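You operate a simulated robot arm through the tools that you are given. There is no shell and no other tool.

Carry out the task below with a simulated robot arm. There is one attempt and no reset: what you move stays moved.

JOB
Take the block out of the jig, lock the empty slide in the machine and shut the guard.
Fine: the block goes in the yellow frame; red lever left open; the jig stays locked; the other oval blocks stay.

The check looks at the end state, three seconds after you hand in, the way a careful person would. Anything else that was tipped, shoved, dropped, spilled or broken makes it a failure.

ROBOT AND FRAMES
A 6-joint arm with a two-finger gripper, fixed in place. Base frame: the origin is at the foot of the arm, x ahead of it, y to its left, z up; the work surface is at about z = 0.85. Units: m, degrees, N and s.
With the tool pointing down near the work surface it reaches from about 0.14 to 0.68 m from the base axis. Its first joint turns from -66.0 to 66.0 degrees. Payload 2.45 kg.
The tool frame sits at the grasp point between the pads (the TCP): z along the fingers, y along the line on which they close. The tips reach 0.03 m beyond it. The gripper opens to 0.106 m. The gripper's body begins 0.079 m behind the TCP.
Orientation is told as [roll, pitch, yaw] about the base's x, y, z axes, in that order, counted from this pose: with the fingers straight down and closing along the base's y, the tool's x points along the base's -x, its y along +y and its z along -z.

CONTROLS
- The arm moves only by the tool servo_tool. Its argument "moves" is a list of rows, each a list of 7 numbers: the turn, a rotation vector about the tool's x, y, z in degrees, then the shift along the tool's x, y, z in m, then the finger opening in m, from 0 to 0.106. In form: [[ax, ay, az, dx, dy, dz, jaw], ...]. A call has 1 to 20 rows; each row is the pose to reach, as a shift and turn from the pose commanded when the call began, along the tool's axes at that moment. Rows are played at 5 a second. More than 0.05 m and 8.6 degrees between two rows, or a gripper value outside its range, and nothing of the call is played. Where a pose cannot be reached the arm comes as near as it can. A force on the tool above 50 N (or 10 N above the force at the start of the call, whichever is more), or a blocked arm, ends the call early, and 0.2 s more pass. The fingers move at their own pace (about 0.153 m/s each) and stop on an object; they squeeze with about 21 N. The grip force told is the motor's: it shows also when the fingers shut on nothing. Time passes only in rows, and 0.2 s behind the last, so rows that repeat a pose let the fingers close. It gives the time, the measured TCP pose, the force on the tool (base axes), the opening and the grip force at its end, in the units of the frame above (readings bear some noise), with the torque about the TCP (base axes, N m) and any sound that the robot's microphone picked up.
- Cameras (640 x 400 px; columns grow to the right, rows downward): "scene" is fixed at [0.0598, 0.4272, 1.4088]; the picture's right is [-0.70, -0.71, 0.00], its down [-0.45, 0.44, -0.78] and it looks along [0.55, -0.54, -0.63] (base axes); focal length 234 px, centre (320, 200). "wrist" rides on the gripper at [0.076, -0.002, -0.106] in the tool frame; the picture's right is [0.02, 1.00, 0.00], its down [-0.78, 0.02, -0.62] and it looks along [-0.62, 0.01, 0.78] (tool axes); focal length 247 px, centre (320, 200). There is no depth. A picture from a camera that has moved, and an enlarged one, comes with that camera's place and axes in the base frame and with its lens. The place of the scene camera against the robot may be out by one fixed shift of up to 0.018 m in any direction.
- snapshot(camera): a new picture of that camera. It takes no simulated time.
- inspect(camera, box): a new picture of the part [left, top, right, bottom] of that camera's present view, enlarged. It takes no simulated time.
- job_done(): hands the job in; it is judged then, once.

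Nothing tells you positions but the pictures and the camera data. Unless the task says otherwise, let go and move clear before handing in.

The tools are called after "Call:" by a JSON object that holds its "fn" and its "kwargs". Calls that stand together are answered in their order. servo_tool: Moves the arm, as the interface text tells. Its arguments: {"type":"object","properties":{"moves":{"type":"array","items":{"type":"array","items":{"type":"number"}}}},"required":["moves"]} The other tools are called the same way: snapshot (camera) takes a picture; inspect (camera, box) takes an enlarged picture of a part of a camera's view; job_done () hands the job in.

At the start:

```text
time: 0.0
eef_pos: [0.2805, 0.1224, 1.2563]
orientation: [0.1, 0.0, 0.0]
wrist_force: [0.1, 0.2, 0.8]
ft_torque: [-0.01, 0.0, 0.01]
grip_width: 0.106
gripper_force: 0.0
```

scene: 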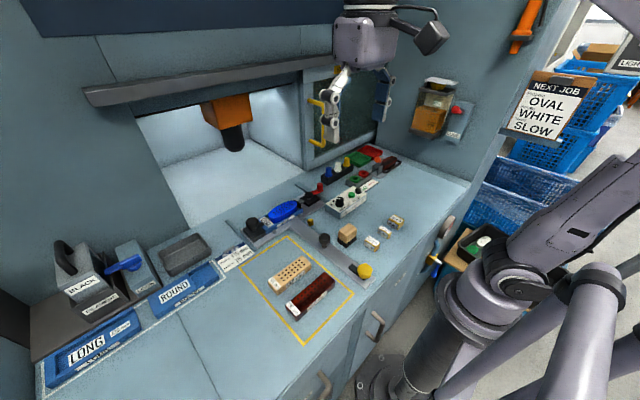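
wrist: 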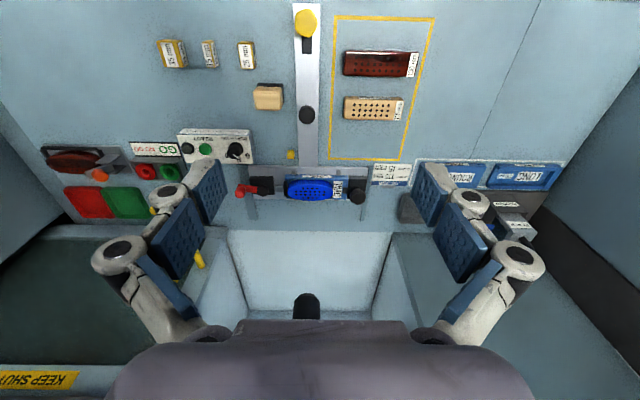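

I see a machine with an opening and guard, a jig with a blue oval block, a slide rail with a yellow knob, and a yellow frame on the table. I'll take enlarged views first to understand the details.

Call:
{"fn": "inspect", "kwargs": {"camera": "scene", "box": [220, 130, 420, 290]}}

Call:
{"fn": "inspect", "kwargs": {"camera": "scene", "box": [80, 40, 400, 240]}}

Call:
{"fn": "inspect", "kwargs": {"camera": "wrist", "box": [220, 120, 420, 245]}}

Call:
{"fn": "inspect", "kwargs": {"camera": "wrist", "box": [30, 100, 270, 250]}}

Call:
{"fn": "inspect", "kwargs": {"camera": "wrist", "box": [270, 0, 450, 180]}}

Call:
{"fn": "inspect", "kwargs": {"camera": "scene", "box": [20, 200, 260, 400]}}

```text
2.50 times, centred on (320, 210) of scene
camera zoom: at [0.0598, 0.4272, 1.4088], right [-0.7, -0.71, 0.0], down [-0.45, 0.44, -0.78], along [0.55, -0.54, -0.63], focal length 586 px, centre (320, 175)
```

zoom: 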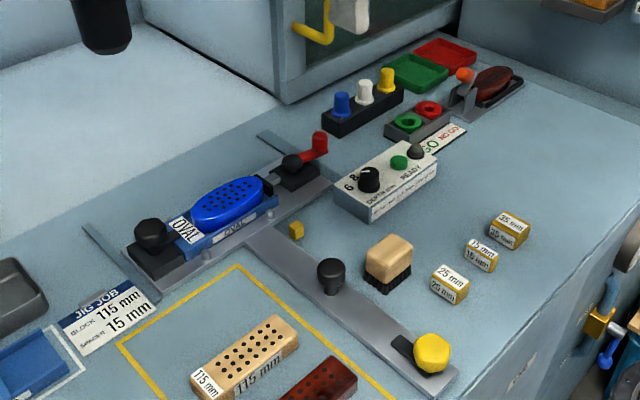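

```text
2.00 times, centred on (240, 140) of scene
camera zoom: at [0.0598, 0.4272, 1.4088], right [-0.7, -0.71, 0.0], down [-0.45, 0.44, -0.78], along [0.55, -0.54, -0.63], focal length 469 px, centre (480, 320)
```

zoom: 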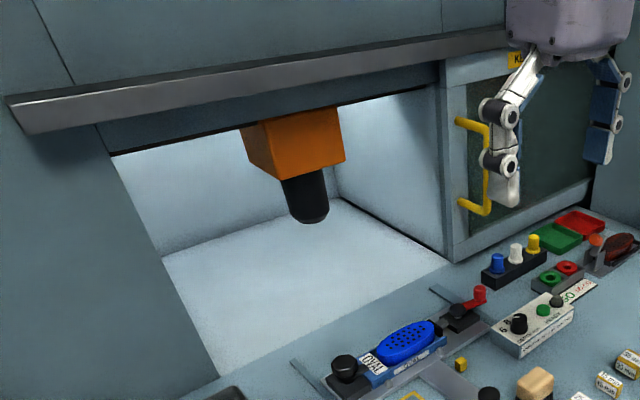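

```text
3.20 times, centred on (320, 182) of wrist
camera zoom: at [0.2036, 0.1201, 1.3621], right [-0.02, 1.0, 0.0], down [0.78, 0.02, 0.62], along [0.62, 0.01, -0.78], focal length 790 px, centre (320, 256)
```

zoom: 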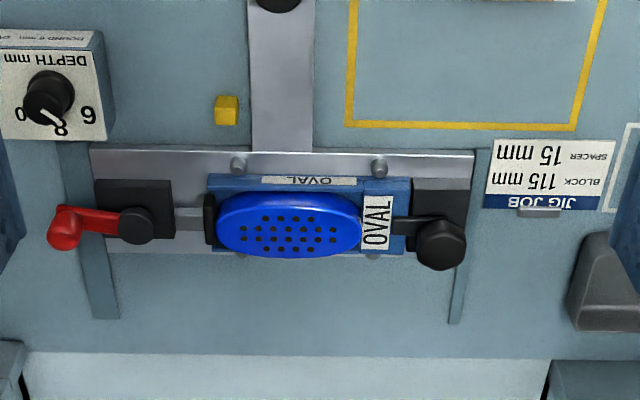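

```text
2.67 times, centred on (150, 175) of wrist
camera zoom: at [0.2036, 0.1201, 1.3621], right [-0.02, 1.0, 0.0], down [0.78, 0.02, 0.62], along [0.62, 0.01, -0.78], focal length 659 px, centre (773, 267)
```

zoom: 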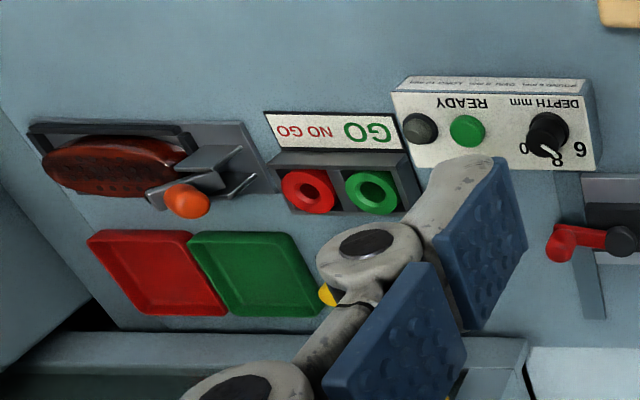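

```text
2.22 times, centred on (360, 90) of wrist
camera zoom: at [0.2036, 0.1201, 1.3621], right [-0.02, 1.0, 0.0], down [0.78, 0.02, 0.62], along [0.62, 0.01, -0.78], focal length 549 px, centre (231, 444)
```

zoom: 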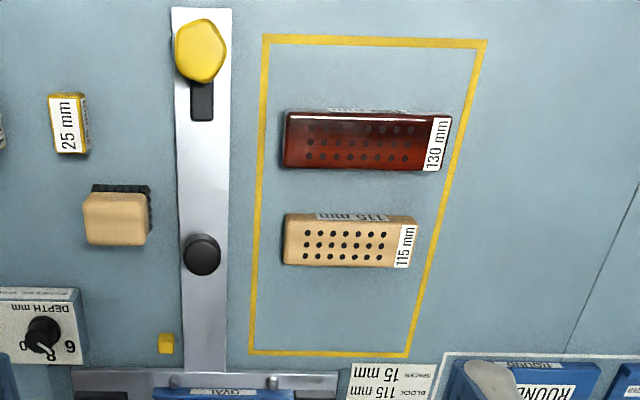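

```text
2.00 times, centred on (140, 300) of scene
camera zoom: at [0.0598, 0.4272, 1.4088], right [-0.7, -0.71, 0.0], down [-0.45, 0.44, -0.78], along [0.55, -0.54, -0.63], focal length 469 px, centre (680, 0)
```

zoom: 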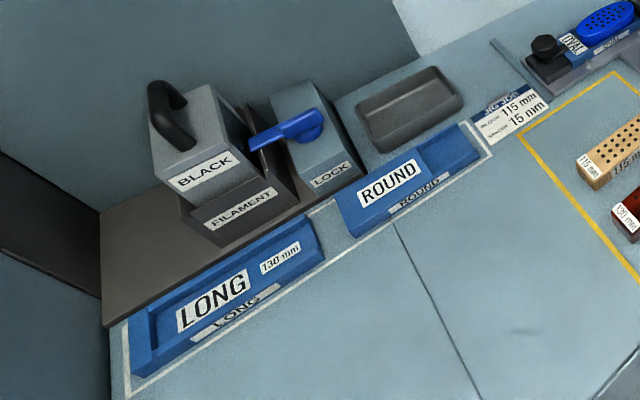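

The wrist view places the yellow knob near (0.23, 0.10), the black post near (0.375, 0.094), the blue block near (0.54, 0.10) and the red lever near (0.56, -0.06). I'll enlarge the mechanisms before moving anything.

Call:
{"fn": "inspect", "kwargs": {"camera": "wrist", "box": [280, 0, 340, 60]}}

Call:
{"fn": "inspect", "kwargs": {"camera": "wrist", "box": [230, 160, 310, 220]}}

Call:
{"fn": "inspect", "kwargs": {"camera": "wrist", "box": [310, 160, 390, 220]}}

Call:
{"fn": "inspect", "kwargs": {"camera": "scene", "box": [300, 210, 390, 290]}}

Call:
{"fn": "inspect", "kwargs": {"camera": "scene", "box": [230, 170, 350, 250]}}

Call:
{"fn": "inspect", "kwargs": {"camera": "scene", "box": [290, 50, 410, 170]}}

```text
6.67 times, centred on (310, 30) of wrist
camera zoom: at [0.2036, 0.1201, 1.3621], right [-0.02, 1.0, 0.0], down [0.78, 0.02, 0.62], along [0.62, 0.01, -0.78], focal length 1646 px, centre (387, 1333)
```

zoom: 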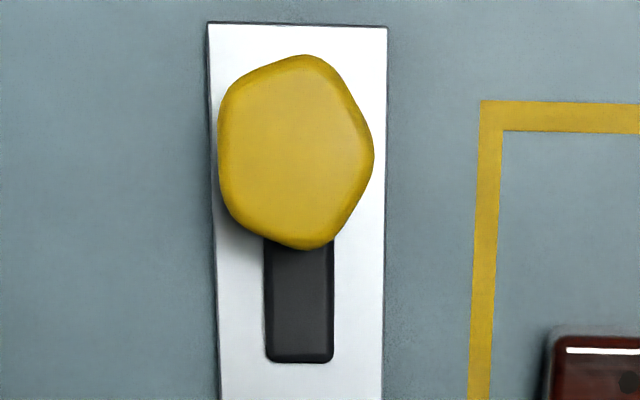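

```text
6.67 times, centred on (270, 190) of wrist
camera zoom: at [0.2036, 0.1201, 1.3621], right [-0.02, 1.0, 0.0], down [0.78, 0.02, 0.62], along [0.62, 0.01, -0.78], focal length 1646 px, centre (653, 267)
```

zoom: 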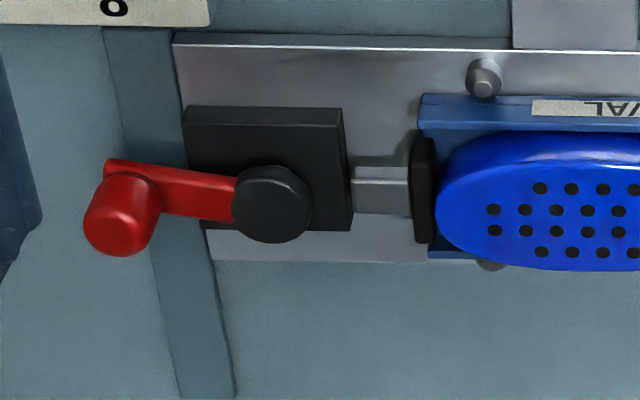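

```text
6.67 times, centred on (350, 190) of wrist
camera zoom: at [0.2036, 0.1201, 1.3621], right [-0.02, 1.0, 0.0], down [0.78, 0.02, 0.62], along [0.62, 0.01, -0.78], focal length 1646 px, centre (120, 267)
```

zoom: 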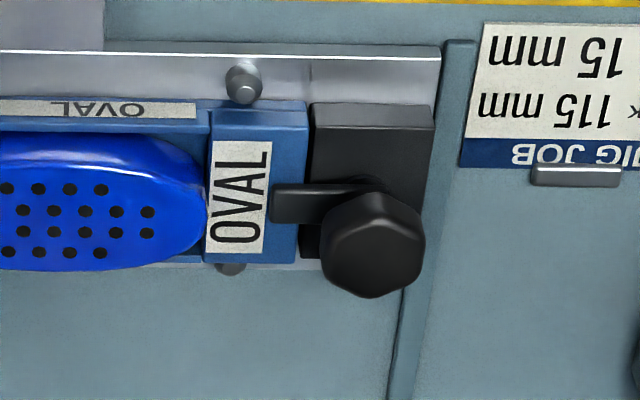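

```text
5.00 times, centred on (345, 250) of scene
camera zoom: at [0.0598, 0.4272, 1.4088], right [-0.7, -0.71, 0.0], down [-0.45, 0.44, -0.78], along [0.55, -0.54, -0.63], focal length 1172 px, centre (195, -50)
```

zoom: 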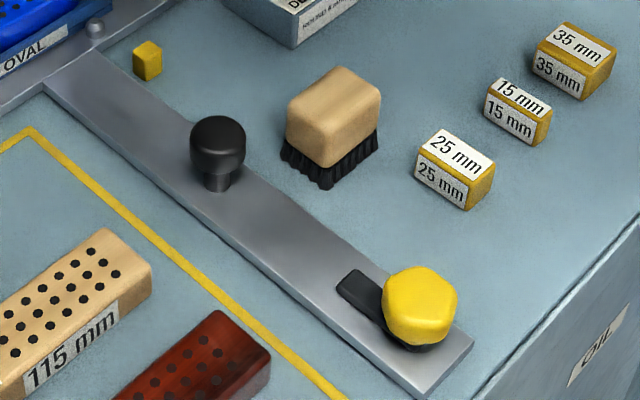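

```text
5.00 times, centred on (290, 210) of scene
camera zoom: at [0.0598, 0.4272, 1.4088], right [-0.7, -0.71, 0.0], down [-0.45, 0.44, -0.78], along [0.55, -0.54, -0.63], focal length 1172 px, centre (470, 150)
```

zoom: 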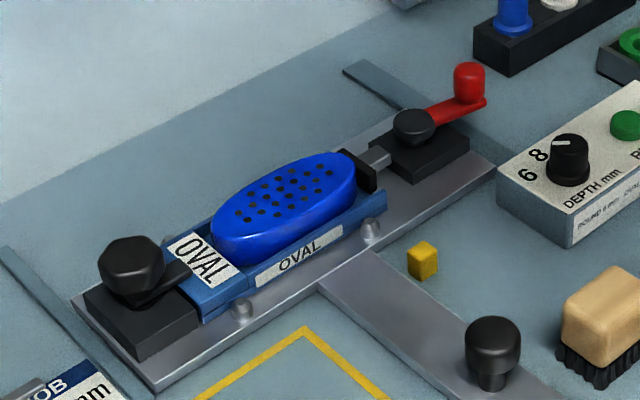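

```text
3.33 times, centred on (350, 110) of scene
camera zoom: at [0.0598, 0.4272, 1.4088], right [-0.7, -0.71, 0.0], down [-0.45, 0.44, -0.78], along [0.55, -0.54, -0.63], focal length 782 px, centre (220, 500)
```

zoom: 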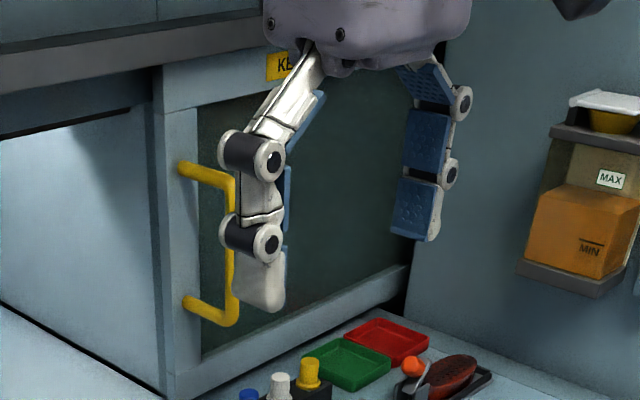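

The yellow knob carries a black tongue on the slide stem, and the small yellow peg at about (0.47, 0.055) looks like its catch. I'll move the hand over the red lever and block for a closer look.

Call:
{"fn": "servo_tool", "kwargs": {"moves": [[0, 0, 0, -0.03, -0.015, 0.03, 0.106], [0, 0, 0, -0.06, -0.03, 0.06, 0.106], [0, 0, 0, -0.09, -0.045, 0.09, 0.106], [0, 0, 0, -0.12, -0.06, 0.12, 0.106], [0, 0, 0, -0.15, -0.075, 0.15, 0.106], [0, 0, 0, -0.18, -0.09, 0.175, 0.106], [0, 0, 0, -0.2, -0.1, 0.195, 0.106], [0, 0, 0, -0.2, -0.1, 0.195, 0.106]]}}

Call:
{"fn": "snapshot", "kwargs": {"camera": "wrist"}}

Call:
{"fn": "snapshot", "kwargs": {"camera": "scene"}}

```text
time: 1.8
eef_pos: [0.4813, 0.0231, 1.0599]
orientation: [0.1, 0.0, -0.1]
wrist_force: [-0.6, -0.3, -0.1]
ft_torque: [0.01, 0.03, -0.01]
grip_width: 0.106
gripper_force: 0.0
```

```text
taken
camera wrist: at [0.4038, 0.0225, 1.1659], right [-0.02, 1.0, 0.0], down [0.78, 0.02, 0.62], along [0.62, 0.01, -0.78], focal length 247 px, centre (320, 200)
```

wrist: 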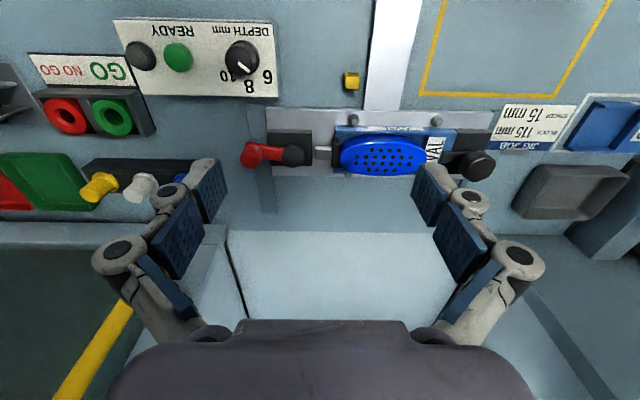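

```text
taken
```

scene: 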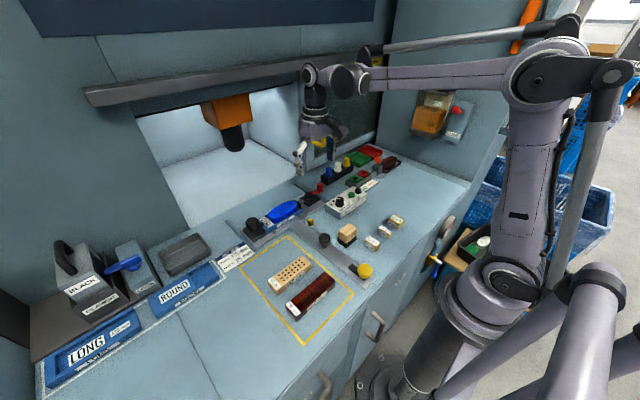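

The hand is above the slide now. I'll enlarge this view to measure the red lever, block and jig lock.

Call:
{"fn": "inspect", "kwargs": {"camera": "wrist", "box": [230, 100, 350, 180]}}

Call:
{"fn": "inspect", "kwargs": {"camera": "wrist", "box": [320, 100, 510, 190]}}

Call:
{"fn": "inspect", "kwargs": {"camera": "wrist", "box": [320, 50, 420, 130]}}

Call:
{"fn": "inspect", "kwargs": {"camera": "scene", "box": [230, 180, 330, 250]}}

```text
5.00 times, centred on (290, 140) of wrist
camera zoom: at [0.4038, 0.0225, 1.1659], right [-0.02, 1.0, 0.0], down [0.78, 0.02, 0.62], along [0.62, 0.01, -0.78], focal length 1235 px, centre (470, 500)
```

zoom: 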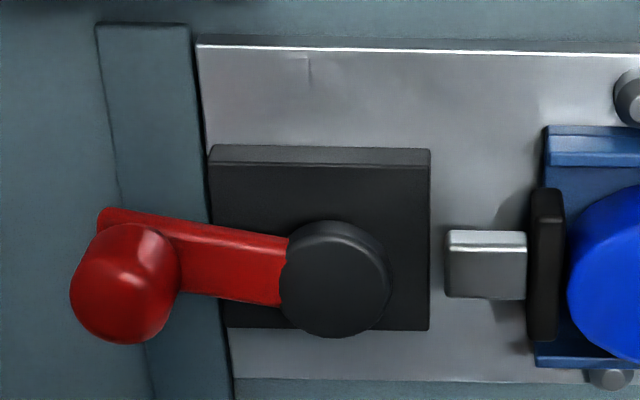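

```text
3.37 times, centred on (415, 145) of wrist
camera zoom: at [0.4038, 0.0225, 1.1659], right [-0.02, 1.0, 0.0], down [0.78, 0.02, 0.62], along [0.62, 0.01, -0.78], focal length 832 px, centre (0, 385)
```

zoom: 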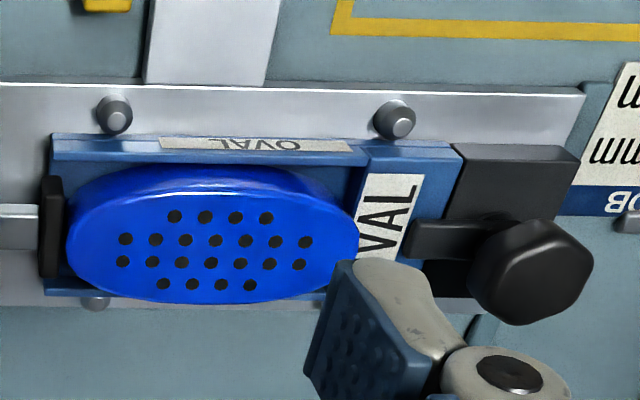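

```text
5.00 times, centred on (370, 90) of wrist
camera zoom: at [0.4038, 0.0225, 1.1659], right [-0.02, 1.0, 0.0], down [0.78, 0.02, 0.62], along [0.62, 0.01, -0.78], focal length 1235 px, centre (70, 750)
```

zoom: 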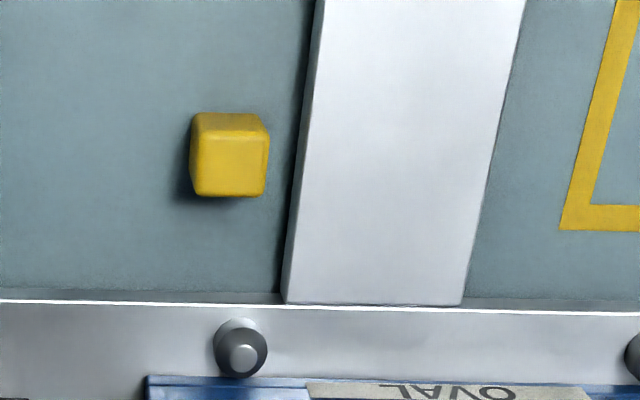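

```text
5.71 times, centred on (280, 215) of scene
camera zoom: at [0.0599, 0.4272, 1.4088], right [-0.7, -0.71, 0.0], down [-0.45, 0.44, -0.78], along [0.55, -0.54, -0.63], focal length 1340 px, centre (549, 114)
```

zoom: 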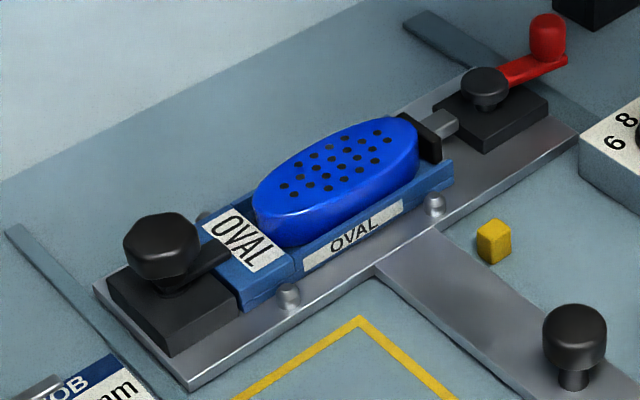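

By triangulation the red lever pivots near (0.546, -0.008) and its handle stands near (0.54, -0.057, top about 0.915). I'll turn the hand 90° so the fingers close along x, stop above the handle and check.

Call:
{"fn": "servo_tool", "kwargs": {"moves": [[0, 0, -7.5, -0.005, -0.0066, 0.004, 0.06], [0, 0, -15, -0.01, -0.0132, 0.008, 0.06], [0, 0, -22.5, -0.015, -0.0198, 0.012, 0.06], [0, 0, -30, -0.02, -0.0265, 0.016, 0.06], [0, 0, -37.5, -0.0255, -0.033, 0.02, 0.06], [0, 0, -45, -0.031, -0.04, 0.024, 0.06], [0, 0, -52.5, -0.036, -0.046, 0.028, 0.06], [0, 0, -60, -0.041, -0.053, 0.032, 0.06], [0, 0, -67.5, -0.046, -0.06, 0.036, 0.06], [0, 0, -75, -0.051, -0.066, 0.04, 0.06], [0, 0, -82.5, -0.056, -0.073, 0.044, 0.06], [0, 0, -90, -0.0615, -0.0794, 0.048, 0.06], [0, 0, -90, -0.0615, -0.0794, 0.048, 0.06]]}}

Call:
{"fn": "snapshot", "kwargs": {"camera": "wrist"}}

Call:
{"fn": "snapshot", "kwargs": {"camera": "scene"}}

```text
time: 4.6
eef_pos: [0.5414, -0.0573, 1.0144]
orientation: [0.0, -0.1, 90.1]
wrist_force: [-0.5, -0.1, 0.4]
ft_torque: [0.02, 0.0, -0.01]
grip_width: 0.06
gripper_force: 0.1
```

```text
taken
camera wrist: at [0.5434, -0.1338, 1.1191], right [-1.0, -0.02, 0.0], down [-0.02, 0.78, 0.62], along [-0.01, 0.62, -0.78], focal length 247 px, centre (320, 200)
```

wrist: 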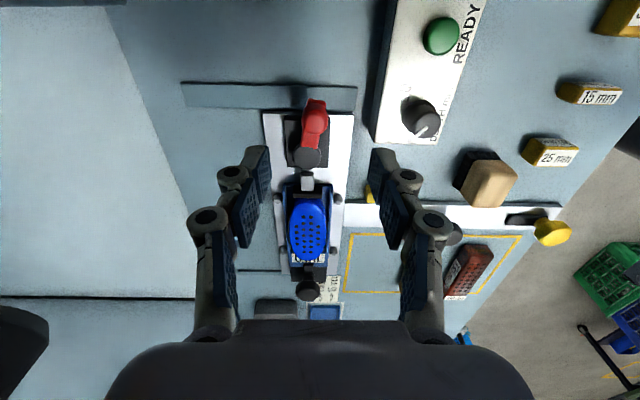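

```text
taken
```

scene: 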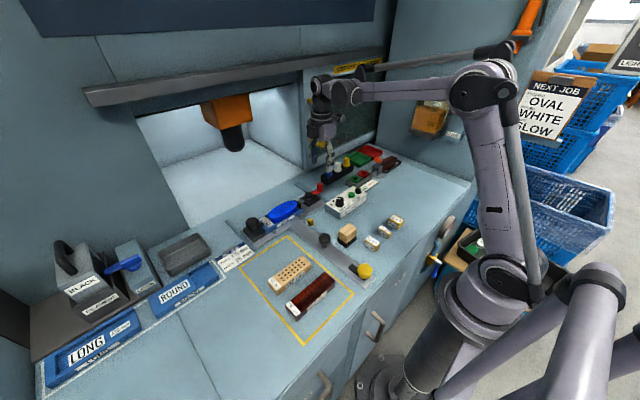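

Call:
{"fn": "inspect", "kwargs": {"camera": "wrist", "box": [250, 80, 390, 200]}}

Call:
{"fn": "inspect", "kwargs": {"camera": "wrist", "box": [260, 160, 360, 310]}}

Call:
{"fn": "inspect", "kwargs": {"camera": "wrist", "box": [480, 180, 600, 260]}}

```text
3.33 times, centred on (320, 140) of wrist
camera zoom: at [0.5434, -0.1338, 1.1191], right [-1.0, -0.02, 0.0], down [-0.02, 0.78, 0.62], along [-0.01, 0.62, -0.78], focal length 823 px, centre (320, 400)
```

zoom: 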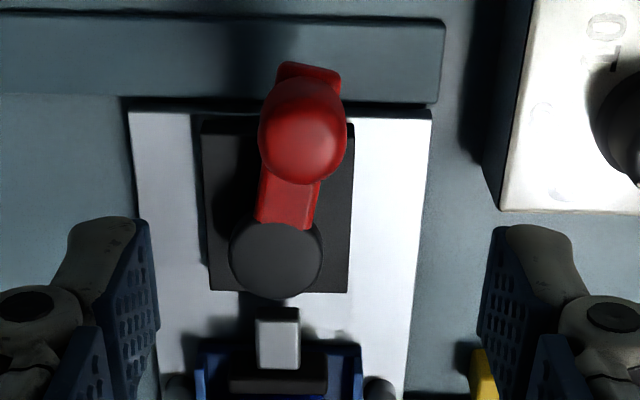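

```text
2.67 times, centred on (310, 235) of wrist
camera zoom: at [0.5434, -0.1338, 1.1191], right [-1.0, -0.02, 0.0], down [-0.02, 0.78, 0.62], along [-0.01, 0.62, -0.78], focal length 659 px, centre (347, 107)
```

zoom: 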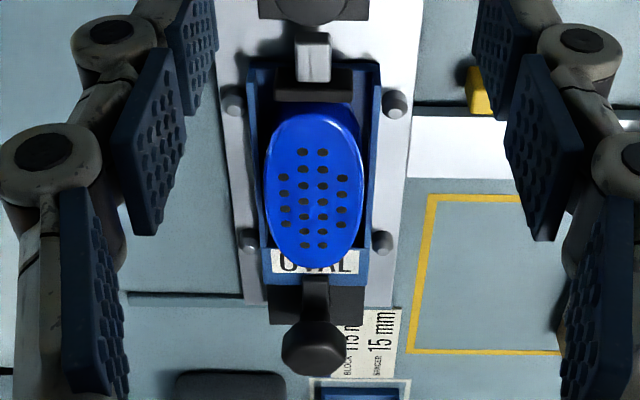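

```text
5.00 times, centred on (540, 220) of wrist
camera zoom: at [0.5434, -0.1338, 1.1191], right [-1.0, -0.02, 0.0], down [-0.02, 0.78, 0.62], along [-0.01, 0.62, -0.78], focal length 1235 px, centre (-780, 100)
```

zoom: 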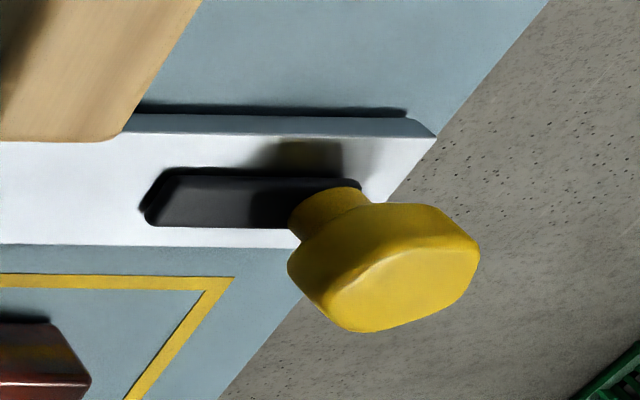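

The handle knob is at about (0.546, -0.055, 0.908), and the lever leans roughly 10° toward the robot. I'll lower with the fingers straddling it along x.

Call:
{"fn": "servo_tool", "kwargs": {"moves": [[0, 0, 0, -0.001, -0.004, 0.025, 0.055], [0, 0, 0, -0.002, -0.004, 0.05, 0.055], [0, 0, 0, -0.002, -0.004, 0.07, 0.055], [0, 0, 0, -0.002, -0.004, 0.085, 0.055], [0, 0, 0, -0.002, -0.004, 0.098, 0.055], [0, 0, 0, -0.002, -0.004, 0.098, 0.055]]}}

Call:
{"fn": "snapshot", "kwargs": {"camera": "wrist"}}

Call:
{"fn": "inspect", "kwargs": {"camera": "scene", "box": [270, 150, 370, 220]}}

```text
time: 6.0
eef_pos: [0.5461, -0.0555, 0.9154]
orientation: [0.0, -0.1, 90.0]
wrist_force: [-0.2, -0.1, 0.3]
ft_torque: [-0.04, 0.03, 0.01]
grip_width: 0.0552
gripper_force: 0.0
```

```text
taken
camera wrist: at [0.5476, -0.1318, 1.0206], right [-1.0, -0.02, 0.0], down [-0.02, 0.78, 0.62], along [-0.01, 0.62, -0.78], focal length 247 px, centre (320, 200)
```

wrist: 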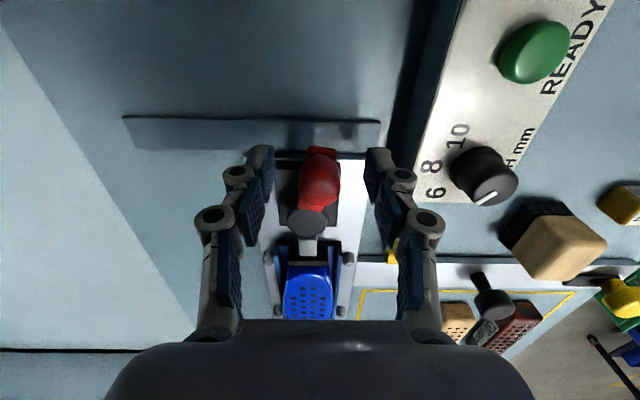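

```text
5.71 times, centred on (320, 185) of scene
camera zoom: at [0.0598, 0.4272, 1.4088], right [-0.7, -0.71, 0.0], down [-0.45, 0.44, -0.78], along [0.55, -0.54, -0.63], focal length 1340 px, centre (320, 286)
```

zoom: 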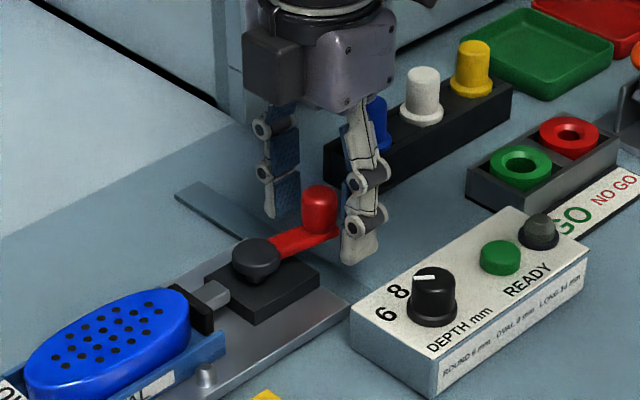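

The fingers straddle the handle knob and clear everything else. Closing on it.

Call:
{"fn": "servo_tool", "kwargs": {"moves": [[0, 0, 0, 0, 0, 0, 0.04], [0, 0, 0, 0, 0, 0, 0.028], [0, 0, 0, 0, 0, 0, 0.02], [0, 0, 0, 0, 0, 0, 0.012], [0, 0, 0, 0, 0, 0, 0.012]]}}

Call:
{"fn": "inspect", "kwargs": {"camera": "wrist", "box": [220, 110, 420, 330]}}

```text
time: 7.2
eef_pos: [0.546, -0.0558, 0.9149]
orientation: [0.0, 0.0, 90.0]
wrist_force: [1.7, -0.1, -1.0]
ft_torque: [-0.04, -0.16, -0.14]
grip_width: 0.0218
gripper_force: 45.1
```

```text
1.82 times, centred on (320, 220) of wrist
camera zoom: at [0.5477, -0.1319, 1.0209], right [-1.0, -0.02, 0.0], down [-0.02, 0.78, 0.62], along [-0.01, 0.62, -0.78], focal length 449 px, centre (320, 164)
```

zoom: 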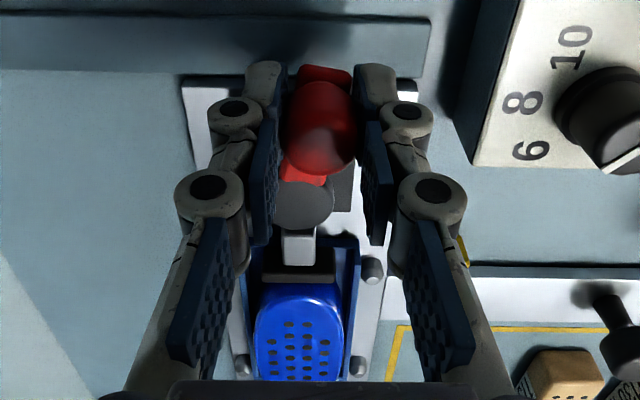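

The grip is solid at 21.8 mm. I'll test which way the lever turns with a small arc step toward the robot (-x), watching the force.

Call:
{"fn": "servo_tool", "kwargs": {"moves": [[0, 0, 0, -0.0005, 0.002, 0, 0.012], [0, 0, 0, -0.001, 0.004, 0, 0.012], [0, 0, 0, -0.0017, 0.0064, 0, 0.012], [0, 0, 0, -0.0017, 0.0064, 0, 0.012]]}}

Call:
{"fn": "inspect", "kwargs": {"camera": "wrist", "box": [220, 110, 420, 330]}}

```text
time: 8.2
eef_pos: [0.5429, -0.0553, 0.9154]
orientation: [-0.7, 0.1, 89.8]
wrist_force: [24.8, -12.7, 20.8]
ft_torque: [0.31, -0.83, -1.31]
grip_width: 0.0227
gripper_force: 44.9
```

```text
1.82 times, centred on (320, 220) of wrist
camera zoom: at [0.5423, -0.1315, 1.021], right [-1.0, -0.02, -0.01], down [-0.02, 0.78, 0.62], along [0.0, 0.62, -0.78], focal length 449 px, centre (320, 164)
```

zoom: 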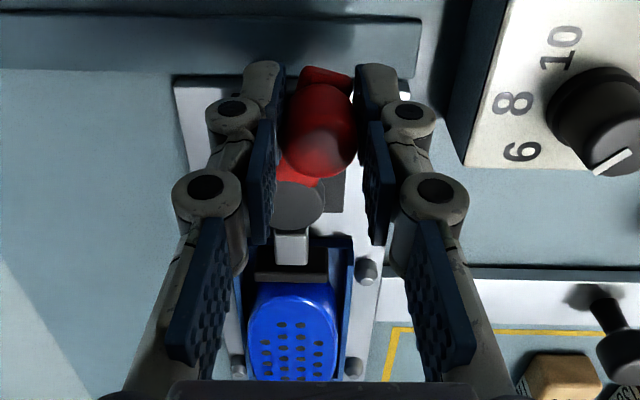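

The lever is against its stop toward -x (25 N reaction), so it opens the other way, toward +x. I'll reverse and follow the arc about the pivot.

Call:
{"fn": "servo_tool", "kwargs": {"moves": [[0, 0, 0, 0.0018, -0.0065, 0, 0.012], [0, 0, -4, 0.0022, -0.01, 0, 0.012], [0, 0, -8, 0.0025, -0.0132, 0, 0.012], [0, 0, -16, 0.0022, -0.0199, 0, 0.012], [0, 0, -24, 0.0011, -0.0266, 0, 0.012], [0, 0, -24, 0.0011, -0.0266, 0, 0.012]]}}

Call:
{"fn": "inspect", "kwargs": {"camera": "wrist", "box": [220, 110, 420, 330]}}

Call:
{"fn": "inspect", "kwargs": {"camera": "scene", "box": [230, 160, 350, 250]}}

```text
time: 9.6
eef_pos: [0.5649, -0.0599, 0.9154]
orientation: [0.1, 0.4, 113.7]
wrist_force: [0.9, -24.2, 4.9]
ft_torque: [-0.03, -0.07, -1.18]
grip_width: 0.0269
gripper_force: 44.5
```

```text
1.82 times, centred on (320, 220) of wrist
camera zoom: at [0.5973, -0.1279, 1.0207], right [-0.91, -0.42, 0.0], down [-0.33, 0.71, 0.62], along [-0.26, 0.56, -0.79], focal length 449 px, centre (320, 164)
```

zoom: 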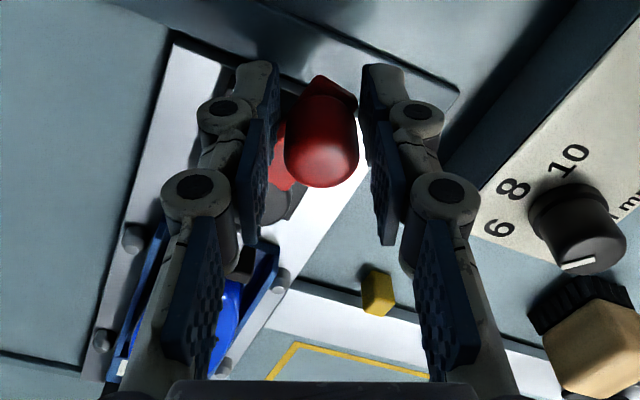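

```text
4.44 times, centred on (290, 205) of scene
camera zoom: at [0.0598, 0.4266, 1.409], right [-0.7, -0.71, 0.0], down [-0.45, 0.44, -0.78], along [0.55, -0.54, -0.63], focal length 1042 px, centre (453, 178)
```

zoom: 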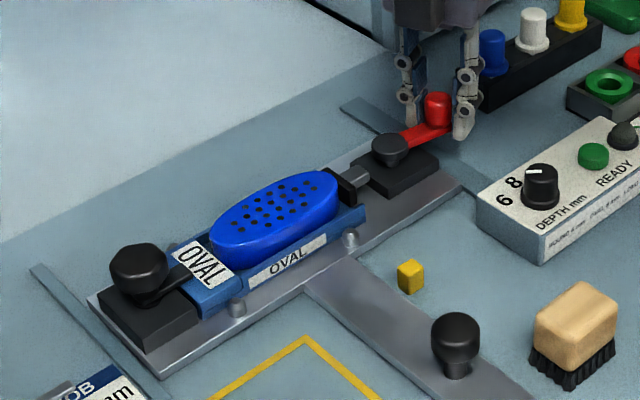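

The slide itself shifted about 2 cm inward instead of the lever turning. I'll let go and look at the lever's true angle before deciding.

Call:
{"fn": "servo_tool", "kwargs": {"moves": [[0, 0, 0, 0, 0, 0, 0.03], [0, 0, 0, 0, 0, 0, 0.045], [0, 0, 0, 0, 0, -0.01, 0.055], [0, 0, 0, 0, 0, -0.04, 0.055], [0, 0, 0, 0, 0, -0.07, 0.055], [0, 0, 0, 0, 0, -0.07, 0.055]]}}

Call:
{"fn": "snapshot", "kwargs": {"camera": "wrist"}}

Call:
{"fn": "inspect", "kwargs": {"camera": "scene", "box": [230, 160, 350, 250]}}

```text
time: 11.0
eef_pos: [0.5637, -0.0543, 0.9851]
orientation: [0.0, -0.1, 113.9]
wrist_force: [-0.1, 0.1, -0.5]
ft_torque: [-0.02, 0.03, 0.0]
grip_width: 0.055
gripper_force: 0.1
```

```text
taken
camera wrist: at [0.5968, -0.1233, 1.0907], right [-0.9, -0.43, 0.0], down [-0.33, 0.71, 0.62], along [-0.26, 0.56, -0.78], focal length 247 px, centre (320, 200)
```

wrist: 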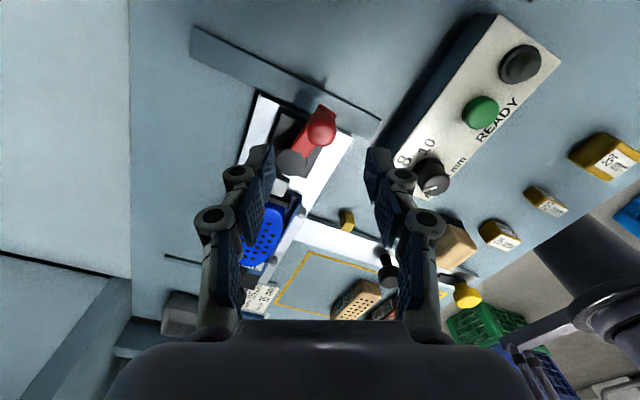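

```text
4.44 times, centred on (290, 205) of scene
camera zoom: at [0.0598, 0.4272, 1.4088], right [-0.7, -0.71, 0.0], down [-0.45, 0.44, -0.78], along [0.55, -0.54, -0.63], focal length 1042 px, centre (453, 178)
```

zoom: 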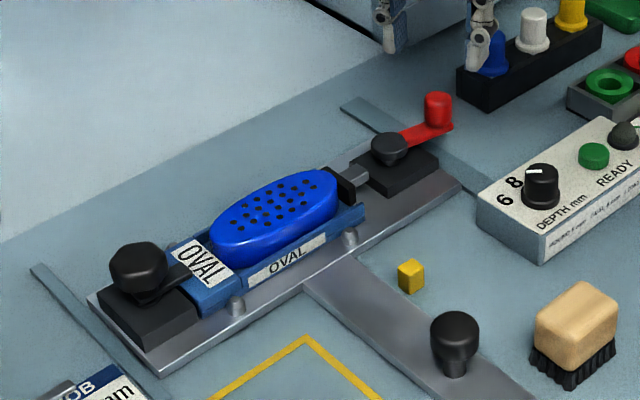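

Call:
{"fn": "inspect", "kwargs": {"camera": "wrist", "box": [230, 80, 390, 200]}}

Call:
{"fn": "inspect", "kwargs": {"camera": "scene", "box": [285, 170, 345, 210]}}

```text
3.33 times, centred on (310, 140) of wrist
camera zoom: at [0.5968, -0.1233, 1.0907], right [-0.9, -0.43, 0.0], down [-0.33, 0.71, 0.62], along [-0.26, 0.56, -0.78], focal length 823 px, centre (353, 400)
```

zoom: 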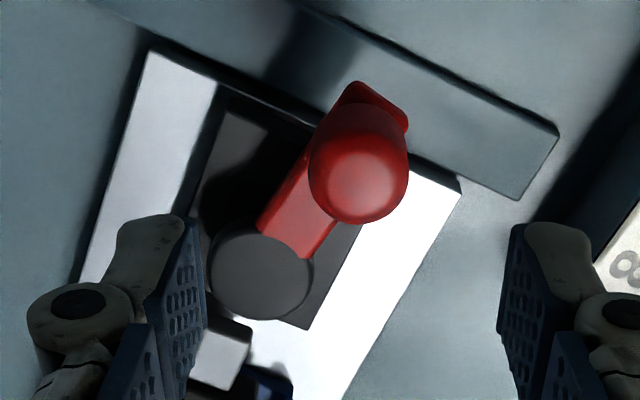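

```text
10.00 times, centred on (315, 190) of scene
camera zoom: at [0.0598, 0.4272, 1.4088], right [-0.7, -0.71, 0.0], down [-0.45, 0.44, -0.78], along [0.55, -0.54, -0.63], focal length 2344 px, centre (370, 300)
```

zoom: 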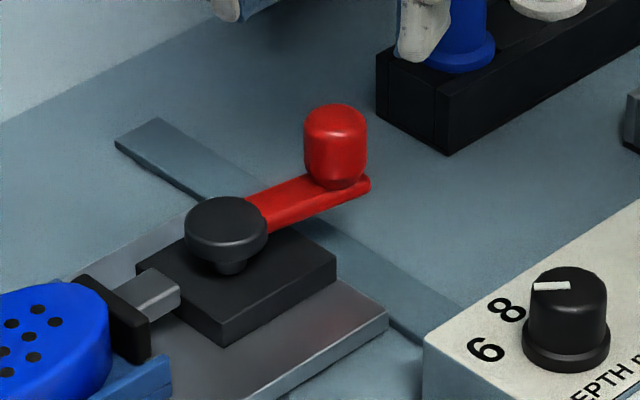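

Comparing views, the lever has not turned, about 11° toward -x of straight out. The first test was spoiled because the clamped pads resisted rotation. I'll re-approach with the fingers loosely straddling the knob so they push only, turning with the lever toward -x, with the slide against its outer stop.

Call:
{"fn": "servo_tool", "kwargs": {"moves": [[0, 0, 7, 0, 0, 0, 0.04], [0, 0, 14, 0, 0, 0, 0.04], [0, 0, 21, 0, 0, 0, 0.04], [0, 0, 28, 0, 0, 0, 0.04], [0, 0, 35, 0, 0, 0, 0.04], [0, 0, 35, 0, 0, 0.025, 0.04], [0, 0, 35, 0, 0, 0.05, 0.04], [0, 0, 35, 0, 0, 0.069, 0.04], [0, 0, 35, 0, 0, 0.069, 0.03], [0, 0, 35, 0, 0, 0.069, 0.03]]}}

Call:
{"fn": "inspect", "kwargs": {"camera": "wrist", "box": [220, 110, 420, 330]}}

```text
time: 13.2
eef_pos: [0.5652, -0.0548, 0.9161]
orientation: [0.0, -0.1, 79.0]
wrist_force: [0.6, -0.3, 0.4]
ft_torque: [0.0, 0.01, -0.03]
grip_width: 0.0298
gripper_force: 0.1
```

```text
1.82 times, centred on (320, 220) of wrist
camera zoom: at [0.5521, -0.1301, 1.0217], right [-0.99, 0.17, 0.0], down [0.13, 0.77, 0.62], along [0.11, 0.61, -0.78], focal length 449 px, centre (320, 164)
```

zoom: 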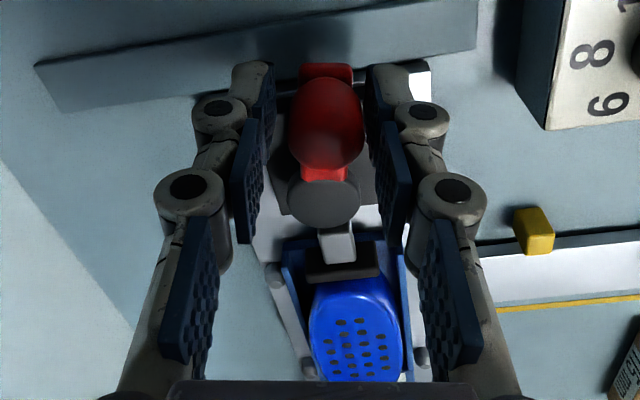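

The fingers are aligned with the lever. I'll push it back toward the outer stop and start the arc toward -x with a loose straddle.

Call:
{"fn": "servo_tool", "kwargs": {"moves": [[0, 0, 0, 0.0019, 0.0098, 0, 0.03], [0, 0, 0, 0.0036, 0.0187, 0, 0.03], [0, 0, 5, 0.0032, 0.0259, 0, 0.03], [0, 0, 13, 0.0017, 0.0319, 0, 0.03], [0, 0, 13, 0.0017, 0.0319, 0, 0.03]]}}

Call:
{"fn": "inspect", "kwargs": {"camera": "wrist", "box": [220, 110, 420, 330]}}

Call:
{"fn": "inspect", "kwargs": {"camera": "scene", "box": [230, 160, 350, 250]}}

```text
time: 14.4
eef_pos: [0.5337, -0.0489, 0.917]
orientation: [-0.1, -0.1, 65.9]
wrist_force: [1.0, -1.3, -0.2]
ft_torque: [-0.02, -0.02, -0.01]
grip_width: 0.0302
gripper_force: 0.2
```

```text
1.82 times, centred on (320, 220) of wrist
camera zoom: at [0.5042, -0.1199, 1.0221], right [-0.92, 0.39, 0.0], down [0.3, 0.72, 0.62], along [0.24, 0.57, -0.78], focal length 449 px, centre (320, 164)
```

zoom: 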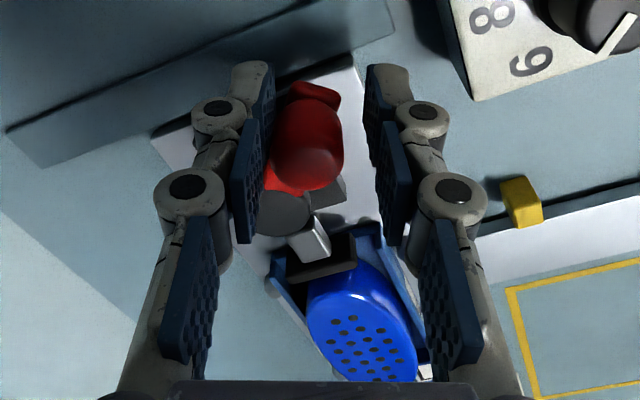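

```text
4.44 times, centred on (290, 205) of scene
camera zoom: at [0.0598, 0.4272, 1.4088], right [-0.7, -0.71, 0.0], down [-0.45, 0.44, -0.78], along [0.55, -0.54, -0.63], focal length 1042 px, centre (453, 178)
```

zoom: 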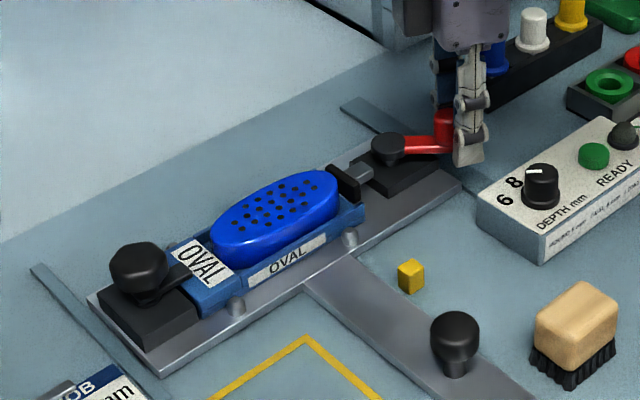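

The lever now turns freely toward -x at about 1 N while the slide stays put, so this is the opening direction. I'll continue the arc.

Call:
{"fn": "servo_tool", "kwargs": {"moves": [[0, 0, 8, -0.0052, 0.004, 0, 0.03], [0, 0, 16, -0.0089, 0.0072, 0, 0.03], [0, 0, 24, -0.0117, 0.0101, 0, 0.03], [0, 0, 32, -0.0146, 0.0121, 0, 0.03], [0, 0, 40, -0.0176, 0.0155, 0, 0.03], [0, 0, 46, -0.0206, 0.0181, 0, 0.03], [0, 0, 46, -0.0206, 0.0181, 0, 0.03]]}}

Call:
{"fn": "inspect", "kwargs": {"camera": "wrist", "box": [220, 110, 420, 330]}}

Call:
{"fn": "inspect", "kwargs": {"camera": "scene", "box": [230, 160, 350, 250]}}

```text
time: 16.0
eef_pos: [0.5264, -0.0242, 0.9158]
orientation: [0.1, 0.0, 19.9]
wrist_force: [0.3, 0.0, -0.7]
ft_torque: [-0.01, 0.0, -0.01]
grip_width: 0.0307
gripper_force: 0.0
```

```text
1.82 times, centred on (320, 220) of wrist
camera zoom: at [0.4546, -0.0513, 1.0216], right [-0.36, 0.93, 0.0], down [0.73, 0.28, 0.62], along [0.58, 0.23, -0.78], focal length 449 px, centre (320, 164)
```

zoom: 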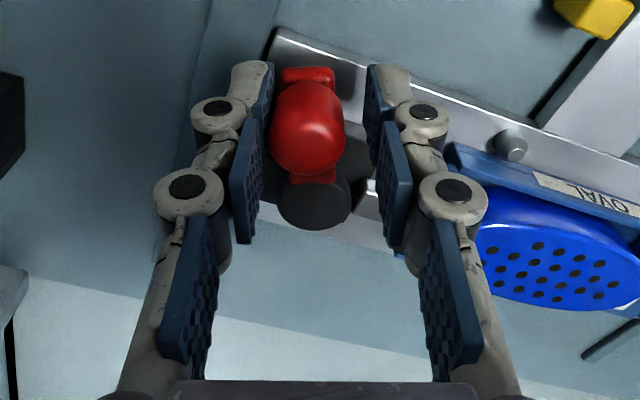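

```text
4.44 times, centred on (290, 205) of scene
camera zoom: at [0.0598, 0.4272, 1.4088], right [-0.7, -0.71, 0.0], down [-0.45, 0.44, -0.78], along [0.55, -0.54, -0.63], focal length 1042 px, centre (453, 178)
```

zoom: 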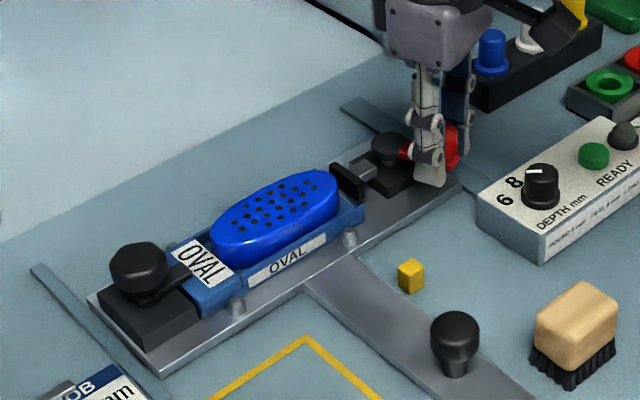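

Call:
{"fn": "servo_tool", "kwargs": {"moves": [[0, 0, 4, -0.0006, 0.004, 0, 0.03], [0, 0, 8, -0.0013, 0.0082, 0, 0.03], [0, 0, 12, -0.0026, 0.0122, 0, 0.03], [0, 0, 16, -0.0041, 0.0162, 0, 0.03], [0, 0, 16, -0.0041, 0.0162, 0, 0.03]]}}

Call:
{"fn": "inspect", "kwargs": {"camera": "wrist", "box": [220, 110, 420, 330]}}

Call:
{"fn": "inspect", "kwargs": {"camera": "scene", "box": [230, 160, 350, 250]}}

```text
time: 17.2
eef_pos: [0.5245, -0.0077, 0.916]
orientation: [0.2, -0.1, 3.9]
wrist_force: [0.3, -0.3, -0.3]
ft_torque: [-0.01, -0.03, -0.01]
grip_width: 0.0301
gripper_force: 0.0
```

```text
1.82 times, centred on (320, 220) of wrist
camera zoom: at [0.4482, -0.014, 1.0218], right [-0.09, 1.0, 0.0], down [0.78, 0.07, 0.62], along [0.62, 0.06, -0.78], focal length 449 px, centre (320, 164)
```

zoom: 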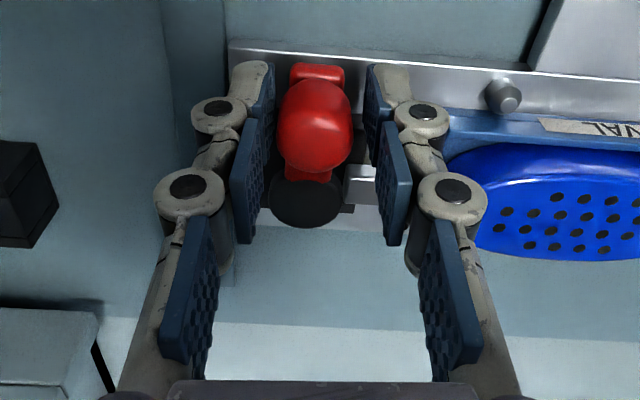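

```text
4.44 times, centred on (290, 205) of scene
camera zoom: at [0.0598, 0.4272, 1.4088], right [-0.7, -0.71, 0.0], down [-0.45, 0.44, -0.78], along [0.55, -0.54, -0.63], focal length 1042 px, centre (453, 178)
```

zoom: 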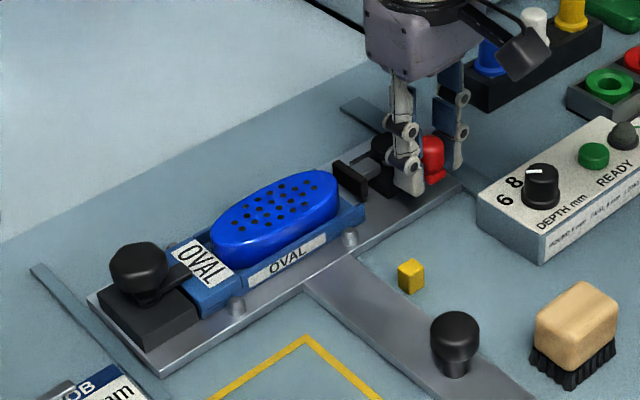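

Call:
{"fn": "servo_tool", "kwargs": {"moves": [[0, 0, 4, -0.0005, 0.003, 0, 0.03], [0, 0, 8, -0.001, 0.0065, 0, 0.03], [0, 0, 12, -0.0024, 0.0097, 0, 0.03], [0, 0, 16, -0.0038, 0.0129, 0, 0.03], [0, 0, 16, -0.0038, 0.0129, 0, 0.03]]}}

Call:
{"fn": "inspect", "kwargs": {"camera": "wrist", "box": [220, 110, 420, 330]}}

Call:
{"fn": "inspect", "kwargs": {"camera": "scene", "box": [280, 170, 350, 220]}}

```text
time: 18.4
eef_pos: [0.5284, 0.0027, 0.9161]
orientation: [-0.3, -0.1, -12.2]
wrist_force: [1.6, -24.5, -5.7]
ft_torque: [-0.3, -0.09, 0.24]
grip_width: 0.0441
gripper_force: 10.3
```

```text
1.82 times, centred on (320, 220) of wrist
camera zoom: at [0.4526, 0.0179, 1.021], right [0.19, 0.98, -0.01], down [0.77, -0.15, 0.62], along [0.61, -0.12, -0.78], focal length 449 px, centre (320, 164)
```

zoom: 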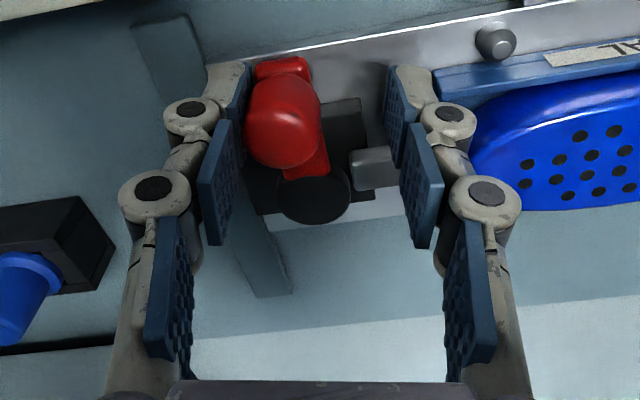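

```text
8.00 times, centred on (315, 195) of scene
camera zoom: at [0.06, 0.4266, 1.4089], right [-0.7, -0.71, 0.0], down [-0.45, 0.44, -0.78], along [0.55, -0.54, -0.63], focal length 1876 px, centre (360, 240)
```

zoom: 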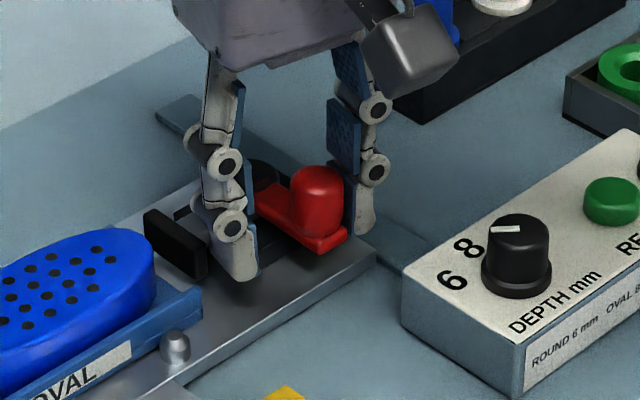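

The lever hit its open stop at about 90°, and the pad has clearly retracted from the block. I'll back off slightly and lift straight up.

Call:
{"fn": "servo_tool", "kwargs": {"moves": [[0, 0, 0, 0.001, -0.006, 0, 0.03], [0, 0, 0, 0.002, -0.01, 0, 0.03], [0, 0, 0, 0.002, -0.01, 0, 0.03], [0, 0, 0, 0.002, -0.01, -0.02, 0.03], [0, 0, 0, 0.002, -0.01, -0.05, 0.04], [0, 0, 0, 0.002, -0.01, -0.09, 0.06], [0, 0, 0, 0.002, -0.01, -0.12, 0.08], [0, 0, 0, 0.002, -0.01, -0.12, 0.08]]}}

Call:
{"fn": "snapshot", "kwargs": {"camera": "wrist"}}

Call:
{"fn": "inspect", "kwargs": {"camera": "scene", "box": [230, 160, 350, 250]}}

```text
time: 20.2
eef_pos: [0.5226, -0.0014, 1.0383]
orientation: [0.1, 0.0, -12.0]
wrist_force: [0.4, 0.1, 0.5]
ft_torque: [-0.02, 0.0, -0.01]
grip_width: 0.0802
gripper_force: 0.1
```

```text
taken
camera wrist: at [0.4465, 0.0128, 1.1436], right [0.19, 0.98, 0.0], down [0.77, -0.15, 0.62], along [0.61, -0.12, -0.78], focal length 247 px, centre (320, 200)
```

wrist: 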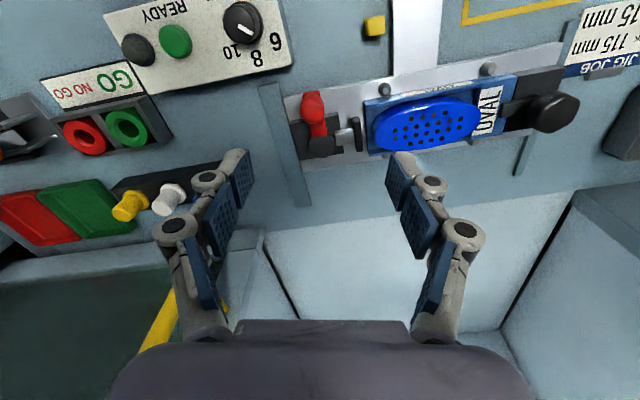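

```text
4.44 times, centred on (290, 205) of scene
camera zoom: at [0.0598, 0.4272, 1.4088], right [-0.7, -0.71, 0.0], down [-0.45, 0.44, -0.78], along [0.55, -0.54, -0.63], focal length 1042 px, centre (453, 178)
```

zoom: 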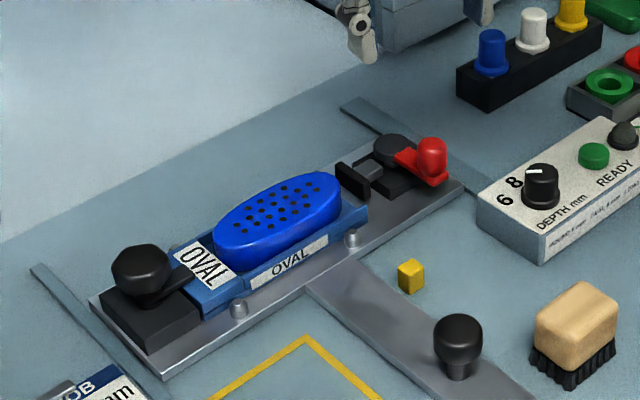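

The lever is open with the pad well clear of the block. Now I'll measure the block position.

Call:
{"fn": "inspect", "kwargs": {"camera": "wrist", "box": [340, 60, 540, 185]}}

Call:
{"fn": "inspect", "kwargs": {"camera": "wrist", "box": [250, 70, 410, 190]}}

```text
3.20 times, centred on (440, 122) of wrist
camera zoom: at [0.4465, 0.0128, 1.1436], right [0.19, 0.98, 0.0], down [0.77, -0.15, 0.62], along [0.61, -0.12, -0.78], focal length 790 px, centre (-64, 448)
```

zoom: 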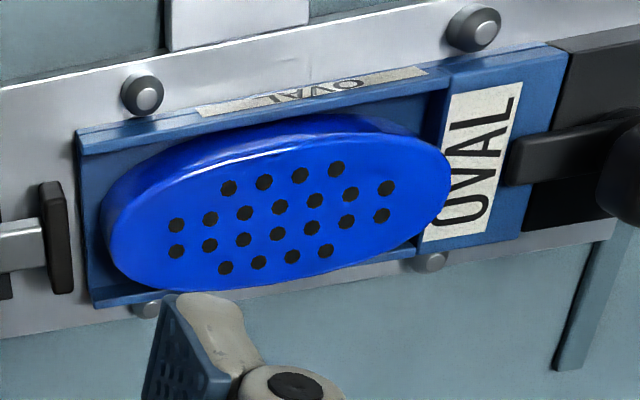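

```text
3.33 times, centred on (330, 130) of wrist
camera zoom: at [0.4465, 0.0128, 1.1436], right [0.19, 0.98, 0.0], down [0.77, -0.15, 0.62], along [0.61, -0.12, -0.78], focal length 823 px, centre (287, 433)
```

zoom: 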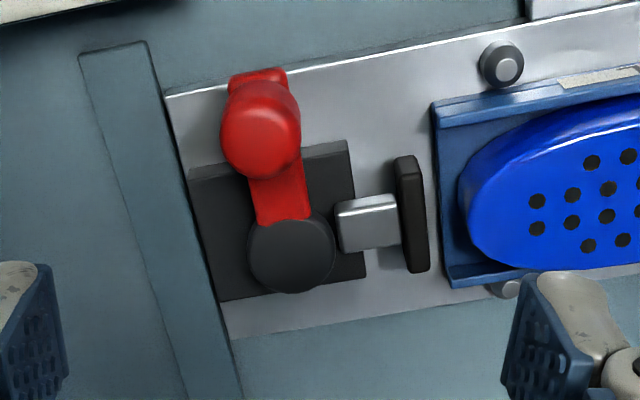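

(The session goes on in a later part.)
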